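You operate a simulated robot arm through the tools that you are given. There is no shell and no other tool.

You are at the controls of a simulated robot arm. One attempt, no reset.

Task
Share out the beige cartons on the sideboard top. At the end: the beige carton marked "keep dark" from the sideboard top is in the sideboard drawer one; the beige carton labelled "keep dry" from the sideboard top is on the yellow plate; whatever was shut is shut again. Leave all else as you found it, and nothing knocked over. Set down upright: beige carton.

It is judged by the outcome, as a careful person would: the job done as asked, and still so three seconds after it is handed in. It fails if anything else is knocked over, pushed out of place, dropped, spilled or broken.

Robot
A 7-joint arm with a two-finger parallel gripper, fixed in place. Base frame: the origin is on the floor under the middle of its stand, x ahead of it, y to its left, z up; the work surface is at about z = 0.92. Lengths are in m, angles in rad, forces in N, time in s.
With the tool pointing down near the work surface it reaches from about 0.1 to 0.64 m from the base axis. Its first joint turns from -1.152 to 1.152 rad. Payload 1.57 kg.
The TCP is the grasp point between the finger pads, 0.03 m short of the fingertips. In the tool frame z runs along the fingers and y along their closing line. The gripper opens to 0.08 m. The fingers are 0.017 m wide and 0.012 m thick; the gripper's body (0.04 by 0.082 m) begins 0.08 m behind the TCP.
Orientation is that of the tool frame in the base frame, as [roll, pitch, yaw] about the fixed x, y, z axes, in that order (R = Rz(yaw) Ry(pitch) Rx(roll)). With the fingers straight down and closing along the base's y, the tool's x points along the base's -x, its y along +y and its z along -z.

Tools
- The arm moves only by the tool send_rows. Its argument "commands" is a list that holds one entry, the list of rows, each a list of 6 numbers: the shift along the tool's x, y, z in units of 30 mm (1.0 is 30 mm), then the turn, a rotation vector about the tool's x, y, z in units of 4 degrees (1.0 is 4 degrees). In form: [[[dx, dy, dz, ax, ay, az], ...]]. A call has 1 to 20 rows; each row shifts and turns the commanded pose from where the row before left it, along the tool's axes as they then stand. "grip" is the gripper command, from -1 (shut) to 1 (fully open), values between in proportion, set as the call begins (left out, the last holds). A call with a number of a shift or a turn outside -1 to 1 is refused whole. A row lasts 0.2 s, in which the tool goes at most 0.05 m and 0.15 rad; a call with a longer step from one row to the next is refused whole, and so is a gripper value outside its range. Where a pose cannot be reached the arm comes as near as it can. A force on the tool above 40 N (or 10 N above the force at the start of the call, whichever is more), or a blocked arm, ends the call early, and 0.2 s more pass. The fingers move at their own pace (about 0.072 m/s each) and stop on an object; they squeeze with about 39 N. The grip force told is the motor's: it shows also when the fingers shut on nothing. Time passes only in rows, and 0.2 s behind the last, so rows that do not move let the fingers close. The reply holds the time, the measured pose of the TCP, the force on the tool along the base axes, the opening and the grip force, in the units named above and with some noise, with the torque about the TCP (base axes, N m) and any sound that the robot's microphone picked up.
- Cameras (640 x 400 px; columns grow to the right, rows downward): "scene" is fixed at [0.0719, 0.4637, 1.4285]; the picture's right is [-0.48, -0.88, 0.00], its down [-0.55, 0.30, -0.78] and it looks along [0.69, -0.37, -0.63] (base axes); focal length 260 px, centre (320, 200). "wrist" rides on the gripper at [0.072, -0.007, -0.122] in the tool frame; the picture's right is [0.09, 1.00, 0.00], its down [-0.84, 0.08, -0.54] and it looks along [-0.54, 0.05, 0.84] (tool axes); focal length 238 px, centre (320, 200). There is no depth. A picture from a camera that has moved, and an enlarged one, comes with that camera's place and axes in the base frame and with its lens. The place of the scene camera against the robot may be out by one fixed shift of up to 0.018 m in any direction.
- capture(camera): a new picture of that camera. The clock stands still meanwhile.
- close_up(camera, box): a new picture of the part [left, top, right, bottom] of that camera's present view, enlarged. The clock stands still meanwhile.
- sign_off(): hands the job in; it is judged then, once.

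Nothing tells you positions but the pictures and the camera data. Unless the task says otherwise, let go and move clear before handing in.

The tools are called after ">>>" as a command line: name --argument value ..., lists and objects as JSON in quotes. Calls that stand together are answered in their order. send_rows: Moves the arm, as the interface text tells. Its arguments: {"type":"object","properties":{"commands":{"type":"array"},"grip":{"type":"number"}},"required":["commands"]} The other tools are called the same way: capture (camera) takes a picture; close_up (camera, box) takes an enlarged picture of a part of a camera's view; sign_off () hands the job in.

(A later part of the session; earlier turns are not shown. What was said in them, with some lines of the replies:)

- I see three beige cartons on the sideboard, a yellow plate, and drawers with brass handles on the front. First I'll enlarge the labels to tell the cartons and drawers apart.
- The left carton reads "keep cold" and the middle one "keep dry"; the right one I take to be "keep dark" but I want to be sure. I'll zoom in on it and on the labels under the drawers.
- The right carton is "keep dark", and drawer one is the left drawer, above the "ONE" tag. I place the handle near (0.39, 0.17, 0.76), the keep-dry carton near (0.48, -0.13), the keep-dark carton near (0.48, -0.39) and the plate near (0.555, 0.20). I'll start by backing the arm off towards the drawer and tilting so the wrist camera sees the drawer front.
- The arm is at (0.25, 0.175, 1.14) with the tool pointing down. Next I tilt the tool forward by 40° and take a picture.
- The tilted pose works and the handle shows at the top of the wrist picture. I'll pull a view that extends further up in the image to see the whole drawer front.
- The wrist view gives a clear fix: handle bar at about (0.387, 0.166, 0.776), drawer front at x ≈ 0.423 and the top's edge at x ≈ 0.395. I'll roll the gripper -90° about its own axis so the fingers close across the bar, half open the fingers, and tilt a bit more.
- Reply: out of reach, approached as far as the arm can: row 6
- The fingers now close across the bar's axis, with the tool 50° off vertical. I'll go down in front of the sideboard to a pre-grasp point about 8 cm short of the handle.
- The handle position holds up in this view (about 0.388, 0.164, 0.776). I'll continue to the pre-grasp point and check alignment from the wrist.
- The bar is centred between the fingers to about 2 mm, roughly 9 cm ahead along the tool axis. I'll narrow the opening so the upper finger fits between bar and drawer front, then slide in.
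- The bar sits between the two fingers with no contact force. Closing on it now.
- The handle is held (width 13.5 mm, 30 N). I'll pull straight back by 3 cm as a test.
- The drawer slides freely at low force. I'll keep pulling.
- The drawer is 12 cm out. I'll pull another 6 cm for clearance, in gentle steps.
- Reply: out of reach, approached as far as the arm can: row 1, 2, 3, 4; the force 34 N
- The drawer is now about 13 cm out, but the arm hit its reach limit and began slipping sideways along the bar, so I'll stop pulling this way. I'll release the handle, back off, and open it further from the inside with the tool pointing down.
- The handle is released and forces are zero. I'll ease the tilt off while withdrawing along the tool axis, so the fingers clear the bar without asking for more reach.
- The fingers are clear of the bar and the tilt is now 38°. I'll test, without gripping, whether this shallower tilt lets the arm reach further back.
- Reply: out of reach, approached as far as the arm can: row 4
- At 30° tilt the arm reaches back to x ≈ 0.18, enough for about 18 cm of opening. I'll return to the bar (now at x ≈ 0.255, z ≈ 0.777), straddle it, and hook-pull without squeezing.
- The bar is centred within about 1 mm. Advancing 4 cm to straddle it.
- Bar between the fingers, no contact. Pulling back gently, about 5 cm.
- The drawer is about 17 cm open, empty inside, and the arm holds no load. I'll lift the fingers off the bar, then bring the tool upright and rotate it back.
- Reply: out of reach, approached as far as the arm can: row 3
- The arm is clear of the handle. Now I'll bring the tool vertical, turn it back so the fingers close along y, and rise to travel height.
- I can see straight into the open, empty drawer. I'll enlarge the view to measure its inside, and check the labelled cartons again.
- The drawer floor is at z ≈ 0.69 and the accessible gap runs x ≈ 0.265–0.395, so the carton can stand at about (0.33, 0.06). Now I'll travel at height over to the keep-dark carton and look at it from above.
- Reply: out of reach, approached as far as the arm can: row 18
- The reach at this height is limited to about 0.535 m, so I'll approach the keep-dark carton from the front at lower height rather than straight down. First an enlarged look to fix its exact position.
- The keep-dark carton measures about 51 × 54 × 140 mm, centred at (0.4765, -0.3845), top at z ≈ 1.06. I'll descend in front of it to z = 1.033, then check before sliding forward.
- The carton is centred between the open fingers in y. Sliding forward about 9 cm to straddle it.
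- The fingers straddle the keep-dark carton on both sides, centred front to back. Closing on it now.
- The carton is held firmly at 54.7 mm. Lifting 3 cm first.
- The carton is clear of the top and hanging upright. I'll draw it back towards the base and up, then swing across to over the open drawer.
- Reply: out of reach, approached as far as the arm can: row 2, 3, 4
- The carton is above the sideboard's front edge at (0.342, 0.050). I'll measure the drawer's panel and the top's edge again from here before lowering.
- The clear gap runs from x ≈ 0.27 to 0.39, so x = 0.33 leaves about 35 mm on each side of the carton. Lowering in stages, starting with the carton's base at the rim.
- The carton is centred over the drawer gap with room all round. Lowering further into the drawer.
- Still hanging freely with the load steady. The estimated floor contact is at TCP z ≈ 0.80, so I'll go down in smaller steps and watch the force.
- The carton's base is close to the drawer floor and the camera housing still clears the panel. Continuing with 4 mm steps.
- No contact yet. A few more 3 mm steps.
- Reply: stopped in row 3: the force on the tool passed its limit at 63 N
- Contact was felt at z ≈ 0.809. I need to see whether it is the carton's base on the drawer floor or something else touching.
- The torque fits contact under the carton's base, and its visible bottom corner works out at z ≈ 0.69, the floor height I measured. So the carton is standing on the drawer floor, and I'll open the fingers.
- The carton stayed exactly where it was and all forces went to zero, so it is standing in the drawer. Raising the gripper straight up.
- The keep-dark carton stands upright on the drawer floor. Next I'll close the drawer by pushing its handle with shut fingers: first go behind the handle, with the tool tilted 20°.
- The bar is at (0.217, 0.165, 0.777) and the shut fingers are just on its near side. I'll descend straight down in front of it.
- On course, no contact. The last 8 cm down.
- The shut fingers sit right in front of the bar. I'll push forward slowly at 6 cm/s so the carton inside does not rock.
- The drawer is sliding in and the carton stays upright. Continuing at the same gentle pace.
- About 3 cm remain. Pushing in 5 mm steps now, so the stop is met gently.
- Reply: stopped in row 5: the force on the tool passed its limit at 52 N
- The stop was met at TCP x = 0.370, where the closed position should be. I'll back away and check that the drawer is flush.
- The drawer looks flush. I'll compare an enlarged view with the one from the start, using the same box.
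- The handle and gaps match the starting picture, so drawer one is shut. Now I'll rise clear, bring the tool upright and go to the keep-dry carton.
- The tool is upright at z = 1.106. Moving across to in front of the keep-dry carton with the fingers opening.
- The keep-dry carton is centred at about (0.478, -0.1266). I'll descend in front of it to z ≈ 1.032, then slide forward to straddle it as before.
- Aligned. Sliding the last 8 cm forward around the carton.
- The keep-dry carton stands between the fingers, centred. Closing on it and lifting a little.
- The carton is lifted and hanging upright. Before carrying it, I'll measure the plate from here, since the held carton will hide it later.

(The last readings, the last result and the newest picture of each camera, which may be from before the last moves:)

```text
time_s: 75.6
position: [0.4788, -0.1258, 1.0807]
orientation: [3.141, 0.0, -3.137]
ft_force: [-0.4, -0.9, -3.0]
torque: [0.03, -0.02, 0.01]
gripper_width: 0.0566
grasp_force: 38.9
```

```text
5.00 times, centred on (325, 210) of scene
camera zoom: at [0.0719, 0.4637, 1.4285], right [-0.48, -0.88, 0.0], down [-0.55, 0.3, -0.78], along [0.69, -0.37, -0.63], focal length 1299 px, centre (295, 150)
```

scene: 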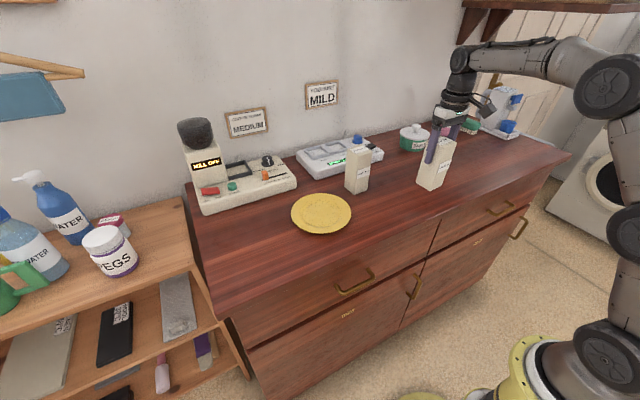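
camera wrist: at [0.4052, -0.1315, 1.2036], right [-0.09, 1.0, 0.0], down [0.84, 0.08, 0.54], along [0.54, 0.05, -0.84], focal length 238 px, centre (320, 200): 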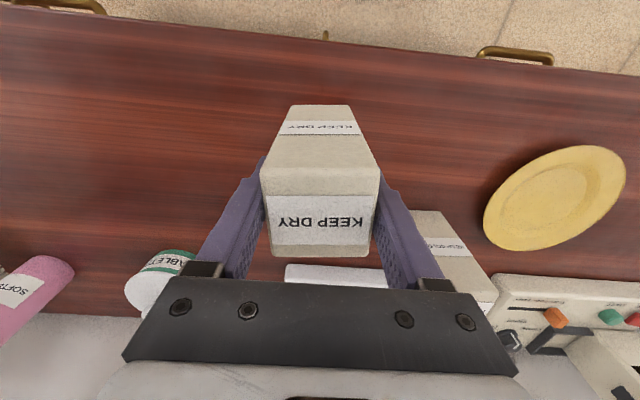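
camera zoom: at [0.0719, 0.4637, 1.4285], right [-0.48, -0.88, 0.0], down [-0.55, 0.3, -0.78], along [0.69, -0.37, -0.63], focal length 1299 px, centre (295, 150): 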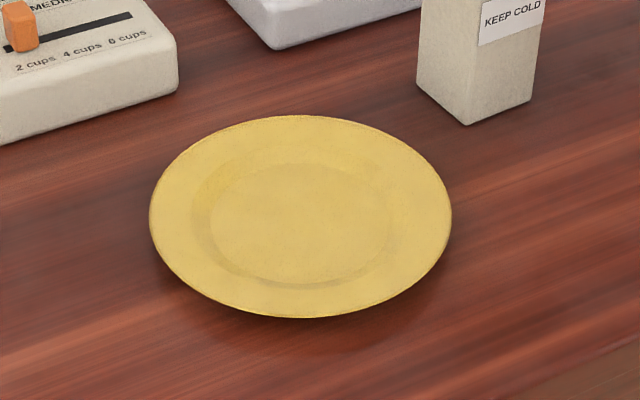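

The plate's centre comes out at about (0.556, 0.201), with a flat well roughly 5 cm in radius. I'll carry the carton along the front edge, short of the keep-cold carton, and re-measure the plate from nearer.

>>> send_rows --commands '[[[0.16, 0.5, 0, 0, 0, 0], [0.16, 0.9, 0, 0, 0, 0], [0.16, 0.95, 0, 0, 0, 0], [0.16, 0.95, 0, 0, 0, 0], [0.16, 0.95, 0, 0, 0, 0], [0.16, 0.95, 0, 0, 0, 0], [0, 0.67, 0, 0, 0, 0]]]'

>>> capture --camera "wrist"

>>> capture --camera "scene"

```text
time_s: 77.2
position: [0.4478, 0.048, 1.0802]
orientation: [3.141, 0.0, -3.14]
ft_force: [0.1, -0.2, -3.0]
torque: [-0.01, -0.01, -0.02]
gripper_width: 0.056
grasp_force: 39.3
```

```text
taken
camera wrist: at [0.3751, 0.0436, 1.2034], right [-0.09, 1.0, 0.0], down [0.84, 0.08, 0.54], along [0.54, 0.05, -0.84], focal length 238 px, centre (320, 200)
```

wrist: 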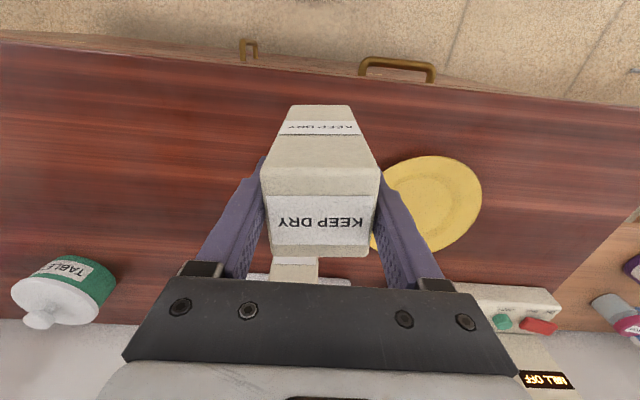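

```text
taken
```

scene: 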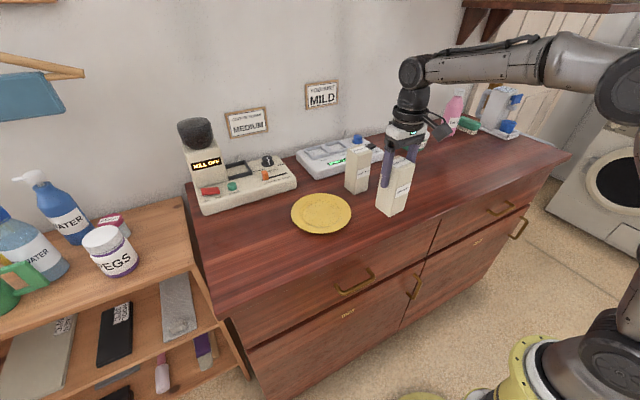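

The plate is in view beside the held carton. Enlarging it to fix its centre.

>>> close_up --camera "wrist" --box '[360, 145, 500, 260]'

```text
3.48 times, centred on (430, 202) of wrist
camera zoom: at [0.3751, 0.0436, 1.2034], right [-0.09, 1.0, 0.0], down [0.84, 0.08, 0.54], along [0.54, 0.05, -0.84], focal length 829 px, centre (-63, 191)
```

zoom: 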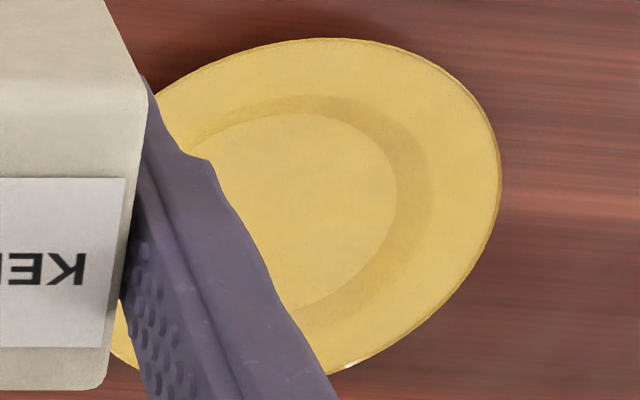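

The plate's centre is at (0.556, 0.197), its rim near z ≈ 0.938. I'll move sideways at the current x, then forward over the plate with 2 cm of clearance under the carton.

>>> send_rows --commands '[[[0, 0.9, 0.06, 0, 0, 0], [0, 0.9, 0.06, 0, 0, 0], [0, 0.9, 0.06, 0, 0, 0], [0, 0.9, 0.06, 0, 0, 0], [0, 0.9, 0.06, 0, 0, 0], [0, 0.47, 0, 0, 0, 0], [0, 0, 0, 0, 0, 0]]]'

>>> capture --camera "scene"

>>> capture --camera "wrist"

```text
time_s: 78.8
position: [0.4476, 0.1979, 1.0725]
orientation: [3.141, 0.001, -3.141]
ft_force: [0.0, -0.3, -3.0]
torque: [0.03, 0.0, 0.03]
gripper_width: 0.0565
grasp_force: 39.1
```

```text
taken
```

scene: 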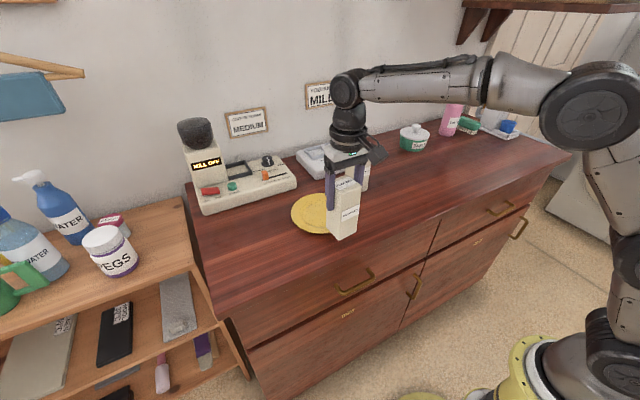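

```text
taken
camera wrist: at [0.3751, 0.1928, 1.1941], right [-0.09, 1.0, 0.0], down [0.84, 0.08, 0.54], along [0.54, 0.05, -0.84], focal length 238 px, centre (320, 200)
```

wrist: 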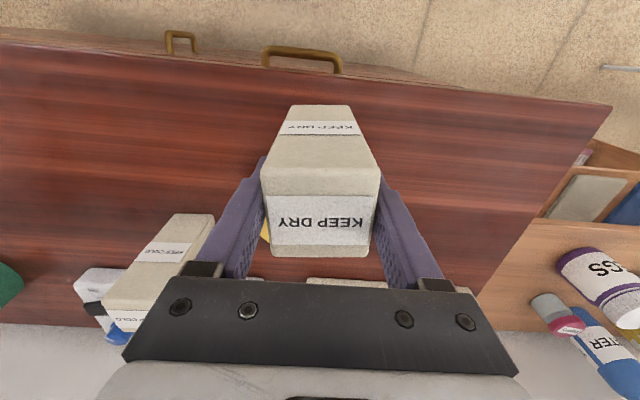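

Lined up in y with the plate. Moving forward 10.8 cm over it.

>>> send_rows --commands '[[[-0.4, 0, 0, 0, 0, 0], [-0.6, 0, 0, 0, 0, 0], [-0.6, 0, 0, 0, 0, 0], [-0.6, 0, 0, 0, 0, 0], [-0.6, 0, 0, 0, 0, 0], [-0.5, 0, 0, 0, 0, 0], [-0.3, 0, 0, 0, 0, 0]]]'

>>> capture --camera "wrist"

>>> close_up --camera "scene" --box '[250, 130, 400, 250]'

```text
time_s: 80.4
position: [0.5567, 0.1975, 1.0708]
orientation: [3.141, 0.0, -3.137]
ft_force: [-0.1, 0.3, -3.0]
torque: [0.0, 0.02, -0.03]
gripper_width: 0.0562
grasp_force: 39.1
```

```text
taken
camera wrist: at [0.4836, 0.1926, 1.1936], right [-0.09, 1.0, 0.0], down [0.84, 0.08, 0.54], along [0.54, 0.05, -0.84], focal length 238 px, centre (320, 200)
```

wrist: 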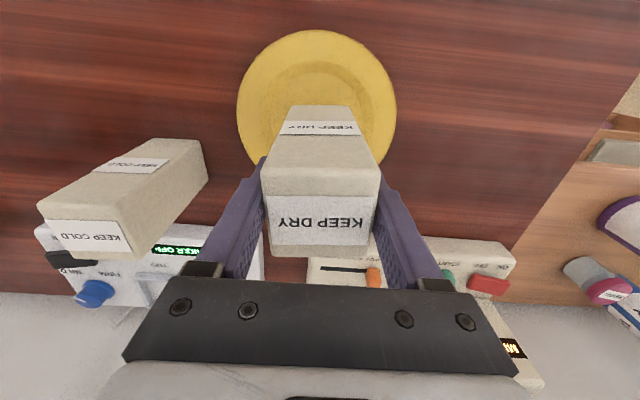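

```text
3.33 times, centred on (325, 190) of scene
camera zoom: at [0.0719, 0.4637, 1.4285], right [-0.48, -0.88, 0.0], down [-0.55, 0.3, -0.78], along [0.69, -0.37, -0.63], focal length 866 px, centre (303, 233)
```

zoom: 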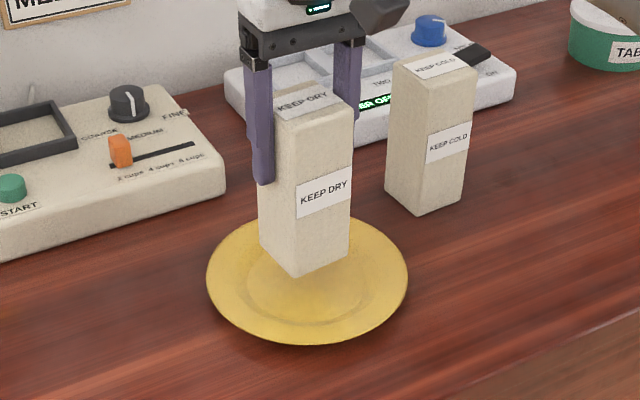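

The carton hangs right over the plate's centre, within a few millimetres. Lowering: 2 cm first, then small steps until contact.

>>> send_rows --commands '[[[0, 0, 0.25, 0, 0, 0], [0, 0, 0.25, 0, 0, 0], [0, 0, 0.2, 0, 0, 0]]]'

>>> send_rows --commands '[[[0, 0, 0.06, 0, 0, 0], [0, 0, 0.06, 0, 0, 0], [0, 0, 0.06, 0, 0, 0]]]'

>>> close_up --camera "scene" --box '[270, 150, 380, 240]'

```text
time_s: 81.2
position: [0.5559, 0.1992, 1.0496]
orientation: [3.141, 0.0, -3.139]
ft_force: [-0.9, 0.5, -3.0]
torque: [0.02, -0.03, 0.0]
gripper_width: 0.0559
grasp_force: 39.1
```

```text
time_s: 82.0
position: [0.5546, 0.1988, 1.0459]
orientation: [3.141, 0.003, -3.137]
ft_force: [-2.1, -1.2, 1.4]
torque: [-0.12, 0.28, 0.03]
gripper_width: 0.0559
grasp_force: 38.4
```

```text
4.44 times, centred on (325, 195) of scene
camera zoom: at [0.0718, 0.4636, 1.4285], right [-0.48, -0.88, 0.0], down [-0.55, 0.3, -0.78], along [0.69, -0.37, -0.63], focal length 1155 px, centre (298, 222)
```

zoom: 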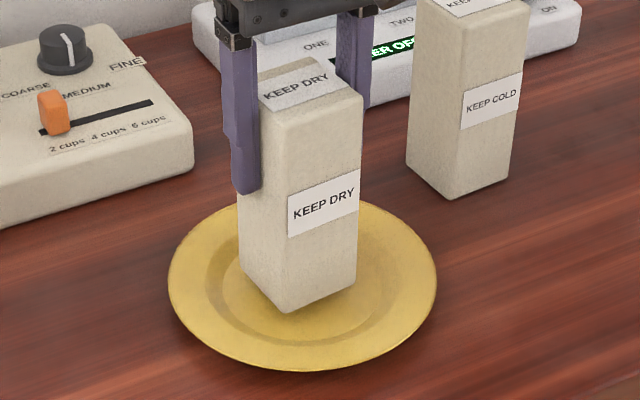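

First contact at z ≈ 1.046, and the base looks to be inside the flat well. I'll settle it with one or two more millimetres and watch the force.

>>> send_rows --commands '[[[0, 0, 0.04, 0, 0, 0], [0, 0, 0, 0, 0, 0]]]'

>>> close_up --camera "scene" --box '[290, 180, 350, 235]'

>>> capture --camera "wrist"

```text
time_s: 82.6
position: [0.5566, 0.1996, 1.0455]
orientation: [3.141, 0.002, -3.14]
ft_force: [-4.8, -1.6, 12.7]
torque: [-0.37, 0.77, 0.06]
gripper_width: 0.056
grasp_force: 38.9
```

```text
7.27 times, centred on (320, 208) of scene
camera zoom: at [0.0716, 0.4635, 1.4286], right [-0.48, -0.88, 0.0], down [-0.55, 0.3, -0.78], along [0.69, -0.37, -0.63], focal length 1890 px, centre (320, 146)
```

zoom: 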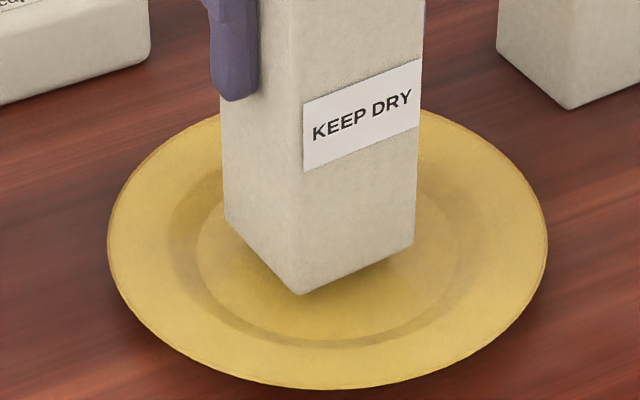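

```text
taken
camera wrist: at [0.4828, 0.193, 1.1682], right [-0.09, 1.0, 0.0], down [0.83, 0.08, 0.54], along [0.54, 0.05, -0.84], focal length 238 px, centre (320, 200)
```

wrist: 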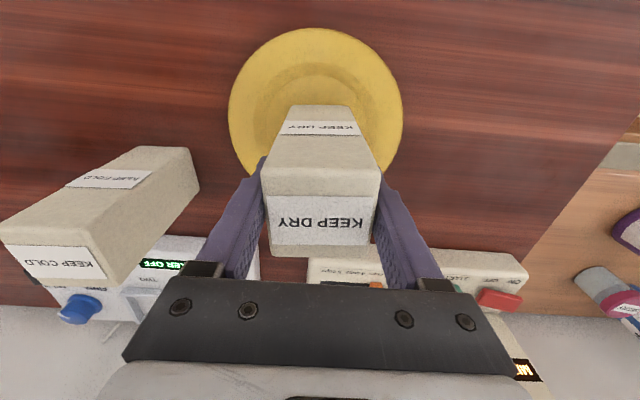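

The contact is firm (12.7 N for 1 mm), and the corner height agrees with the plate's well at z ≈ 0.932. I'll ease off the pressure slightly and then open the fingers.

>>> send_rows --commands '[[[0, 0, -0.03, 0, 0, 0], [0, 0, 0, 0, 0, 0]]]'

>>> send_rows --commands '[[[0, 0, 0, 0, 0, 0], [0, 0, 0, 0, 0, 0], [0, 0, 0, 0, 0, 0], [0, 0, 0, 0, 0, 0]]]' --grip 1

>>> close_up --camera "scene" --box '[270, 150, 380, 240]'

>>> capture --camera "wrist"

```text
time_s: 83.2
position: [0.5557, 0.1991, 1.0454]
orientation: [-3.141, 0.002, -3.141]
ft_force: [-2.1, -3.1, 11.9]
torque: [-0.37, 0.41, 0.1]
gripper_width: 0.056
grasp_force: 39.6
```

```text
time_s: 84.2
position: [0.5571, 0.1999, 1.0443]
orientation: [-3.14, 0.0, -3.139]
ft_force: [0.1, -0.4, 1.1]
torque: [-0.01, 0.0, 0.01]
gripper_width: 0.0799
grasp_force: 0.1
```

```text
4.44 times, centred on (325, 195) of scene
camera zoom: at [0.0719, 0.4637, 1.4285], right [-0.48, -0.88, 0.0], down [-0.55, 0.3, -0.78], along [0.69, -0.37, -0.63], focal length 1155 px, centre (298, 222)
```

zoom: 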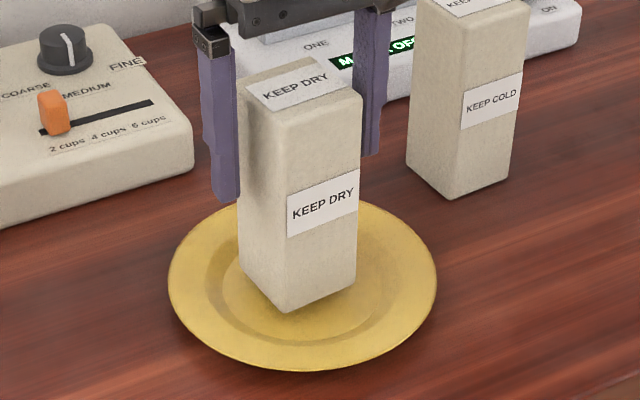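

```text
taken
camera wrist: at [0.4835, 0.1936, 1.1674], right [-0.09, 1.0, 0.0], down [0.84, 0.08, 0.54], along [0.54, 0.05, -0.84], focal length 238 px, centre (320, 200)
```

wrist: 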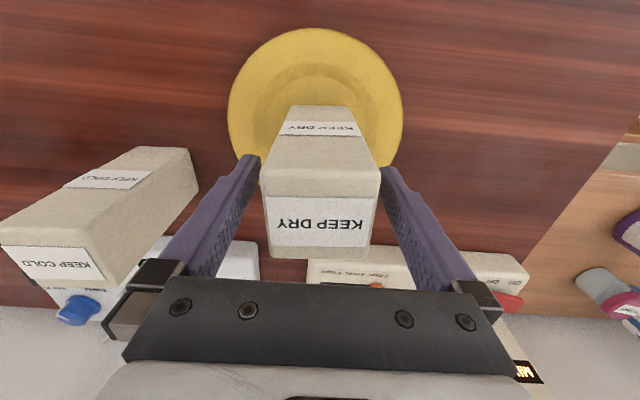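

The keep-dry carton stands upright in the plate's well, and the fingers are free with about 12 mm on each side. I'll withdraw horizontally towards the base, the same way the grasps went in.

>>> send_rows --commands '[[[0.2, 0, 0, 0, 0, 0], [0.4, 0, 0, 0, 0, 0], [0.5, 0, 0, 0, 0, 0], [0.5, 0, 0, 0, 0, 0], [0.5, 0, 0, 0, 0, 0], [0.6, 0, 0, 0, 0, 0], [0.6, 0, 0, 0, 0, 0], [0.6, 0, 0, 0, 0, 0]]]'

>>> capture --camera "wrist"

>>> capture --camera "scene"

```text
time_s: 86.0
position: [0.4385, 0.2004, 1.0445]
orientation: [-3.14, 0.0, -3.14]
ft_force: [-0.2, -0.7, -0.1]
torque: [-0.02, 0.01, 0.01]
gripper_width: 0.0797
grasp_force: 0.1
```

```text
taken
camera wrist: at [0.366, 0.1932, 1.1668], right [-0.09, 1.0, 0.0], down [0.84, 0.08, 0.54], along [0.54, 0.05, -0.84], focal length 238 px, centre (320, 200)
```

wrist: 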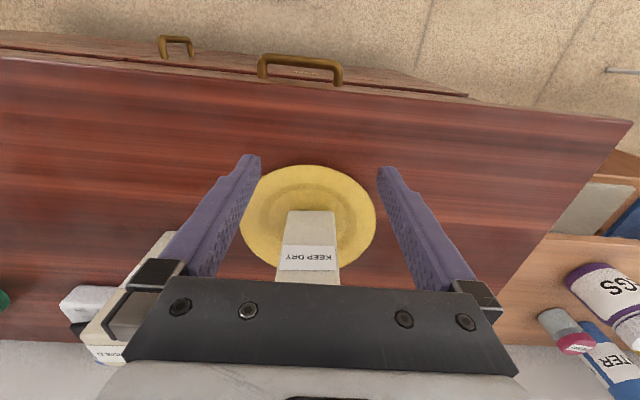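

```text
taken
```

scene: 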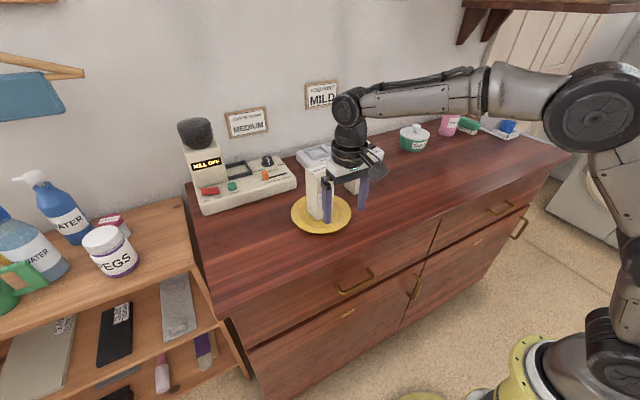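

The fingers are clear of the carton. I'll rise and move away, then check the whole scene.

>>> send_rows --commands '[[[0.9, 0, 0, 0, 0, 0], [0.6, 0, -0.6, 0, 0, 0], [0.5, -0.5, -0.8, 0, 0, 0], [0.4, -0.6, -0.8, 0, 0, 0], [0.4, -0.8, -0.8, 0, 0, 0], [0.2, -0.9, -0.6, 0, 0, 0], [0, -0.9, -0.6, 0, 0, 0], [0, -0.9, 0, 0, 0, 0], [0, -0.9, 0, 0, 0, 0], [0, -0.9, 0, 0, 0, 0]]]'

>>> capture --camera "scene"

>>> capture --camera "wrist"

>>> close_up --camera "scene" --box '[270, 140, 400, 240]'

>>> close_up --camera "scene" --box '[240, 180, 560, 380]'

```text
time_s: 88.2
position: [0.3509, 0.0069, 1.171]
orientation: [3.141, 0.0, -3.137]
ft_force: [-0.8, 1.6, -0.3]
torque: [0.01, 0.02, -0.03]
gripper_width: 0.08
grasp_force: 0.0
```

```text
taken
```

scene: 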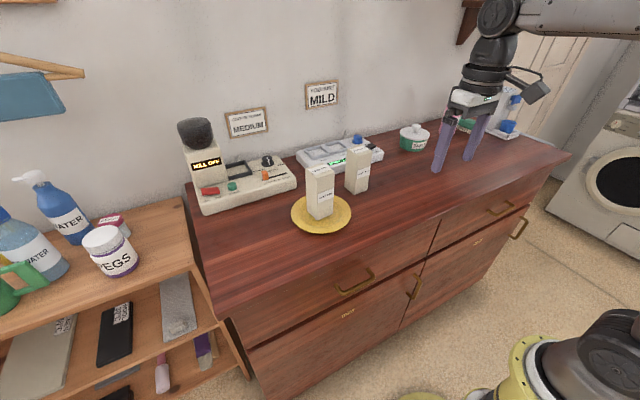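

```text
taken
camera wrist: at [0.2776, 0.0007, 1.2933], right [-0.1, 1.0, 0.0], down [0.84, 0.08, 0.54], along [0.54, 0.05, -0.84], focal length 238 px, centre (320, 200)
```

wrist: 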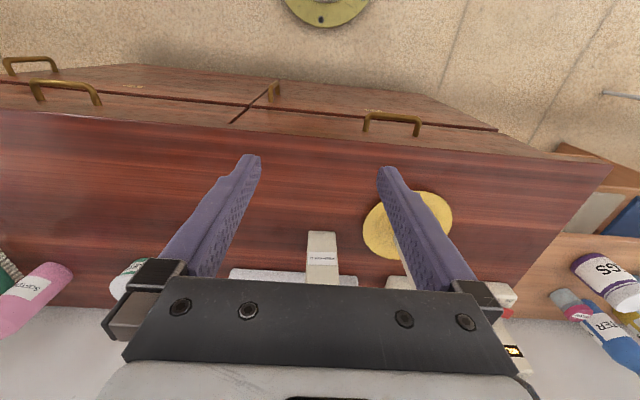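

```text
4.00 times, centred on (335, 190) of scene
camera zoom: at [0.0719, 0.4637, 1.4285], right [-0.48, -0.88, 0.0], down [-0.55, 0.3, -0.78], along [0.69, -0.37, -0.63], focal length 1040 px, centre (260, 240)
```

zoom: 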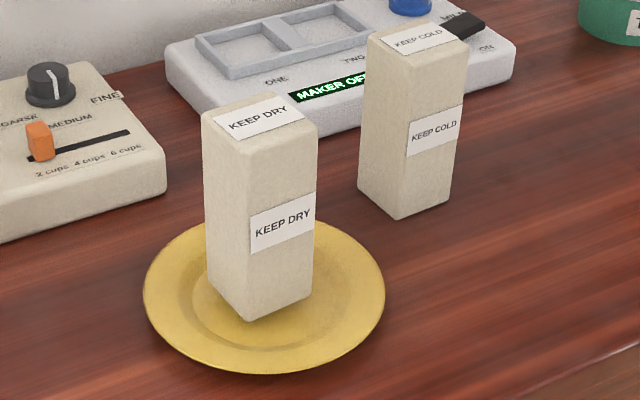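

```text
2.00 times, centred on (400, 280) of scene
camera zoom: at [0.0719, 0.4637, 1.4285], right [-0.48, -0.88, 0.0], down [-0.55, 0.3, -0.78], along [0.69, -0.37, -0.63], focal length 520 px, centre (160, 40)
```

zoom: 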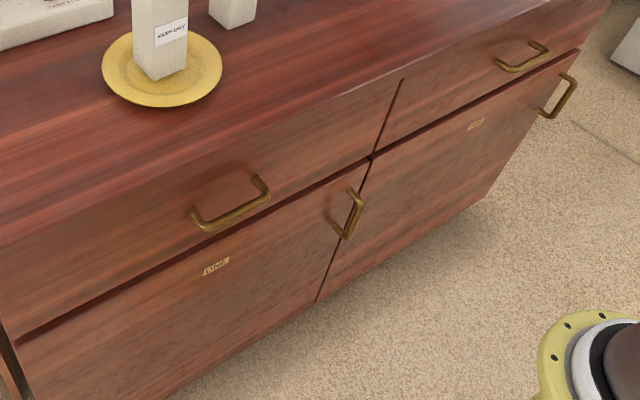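

The keep-dry carton stands upright on the yellow plate, which hasn't moved. Drawer one is shut with the keep-dark carton last seen standing inside, everything else matches the first picture, and the arm is clear, so I'm handing in.

>>> sign_off

```text
The job is handed in.
```

The job is handed in, with both cartons moved and the drawer shut again:

- **Keep dark:** this carton is in sideboard drawer one. It was still upright when I last saw it, partway through the drawer closing. The last few centimetres were pushed in slowly, but I couldn't see inside after that.
- **Keep dry:** this carton stands upright in the middle of the yellow plate.
- **Drawer one:** it is closed, and its handle and gaps match the picture from the start.
- **Everything else:** the keep-cold carton, the plate and the other items look unmoved and nothing was knocked over. The arm let go and moved clear before I handed in.

While opening the drawer, the arm reached its limit and the fingers slid a little along the handle. I let go and finished opening it from a different angle. The drawer closed normally afterwards.
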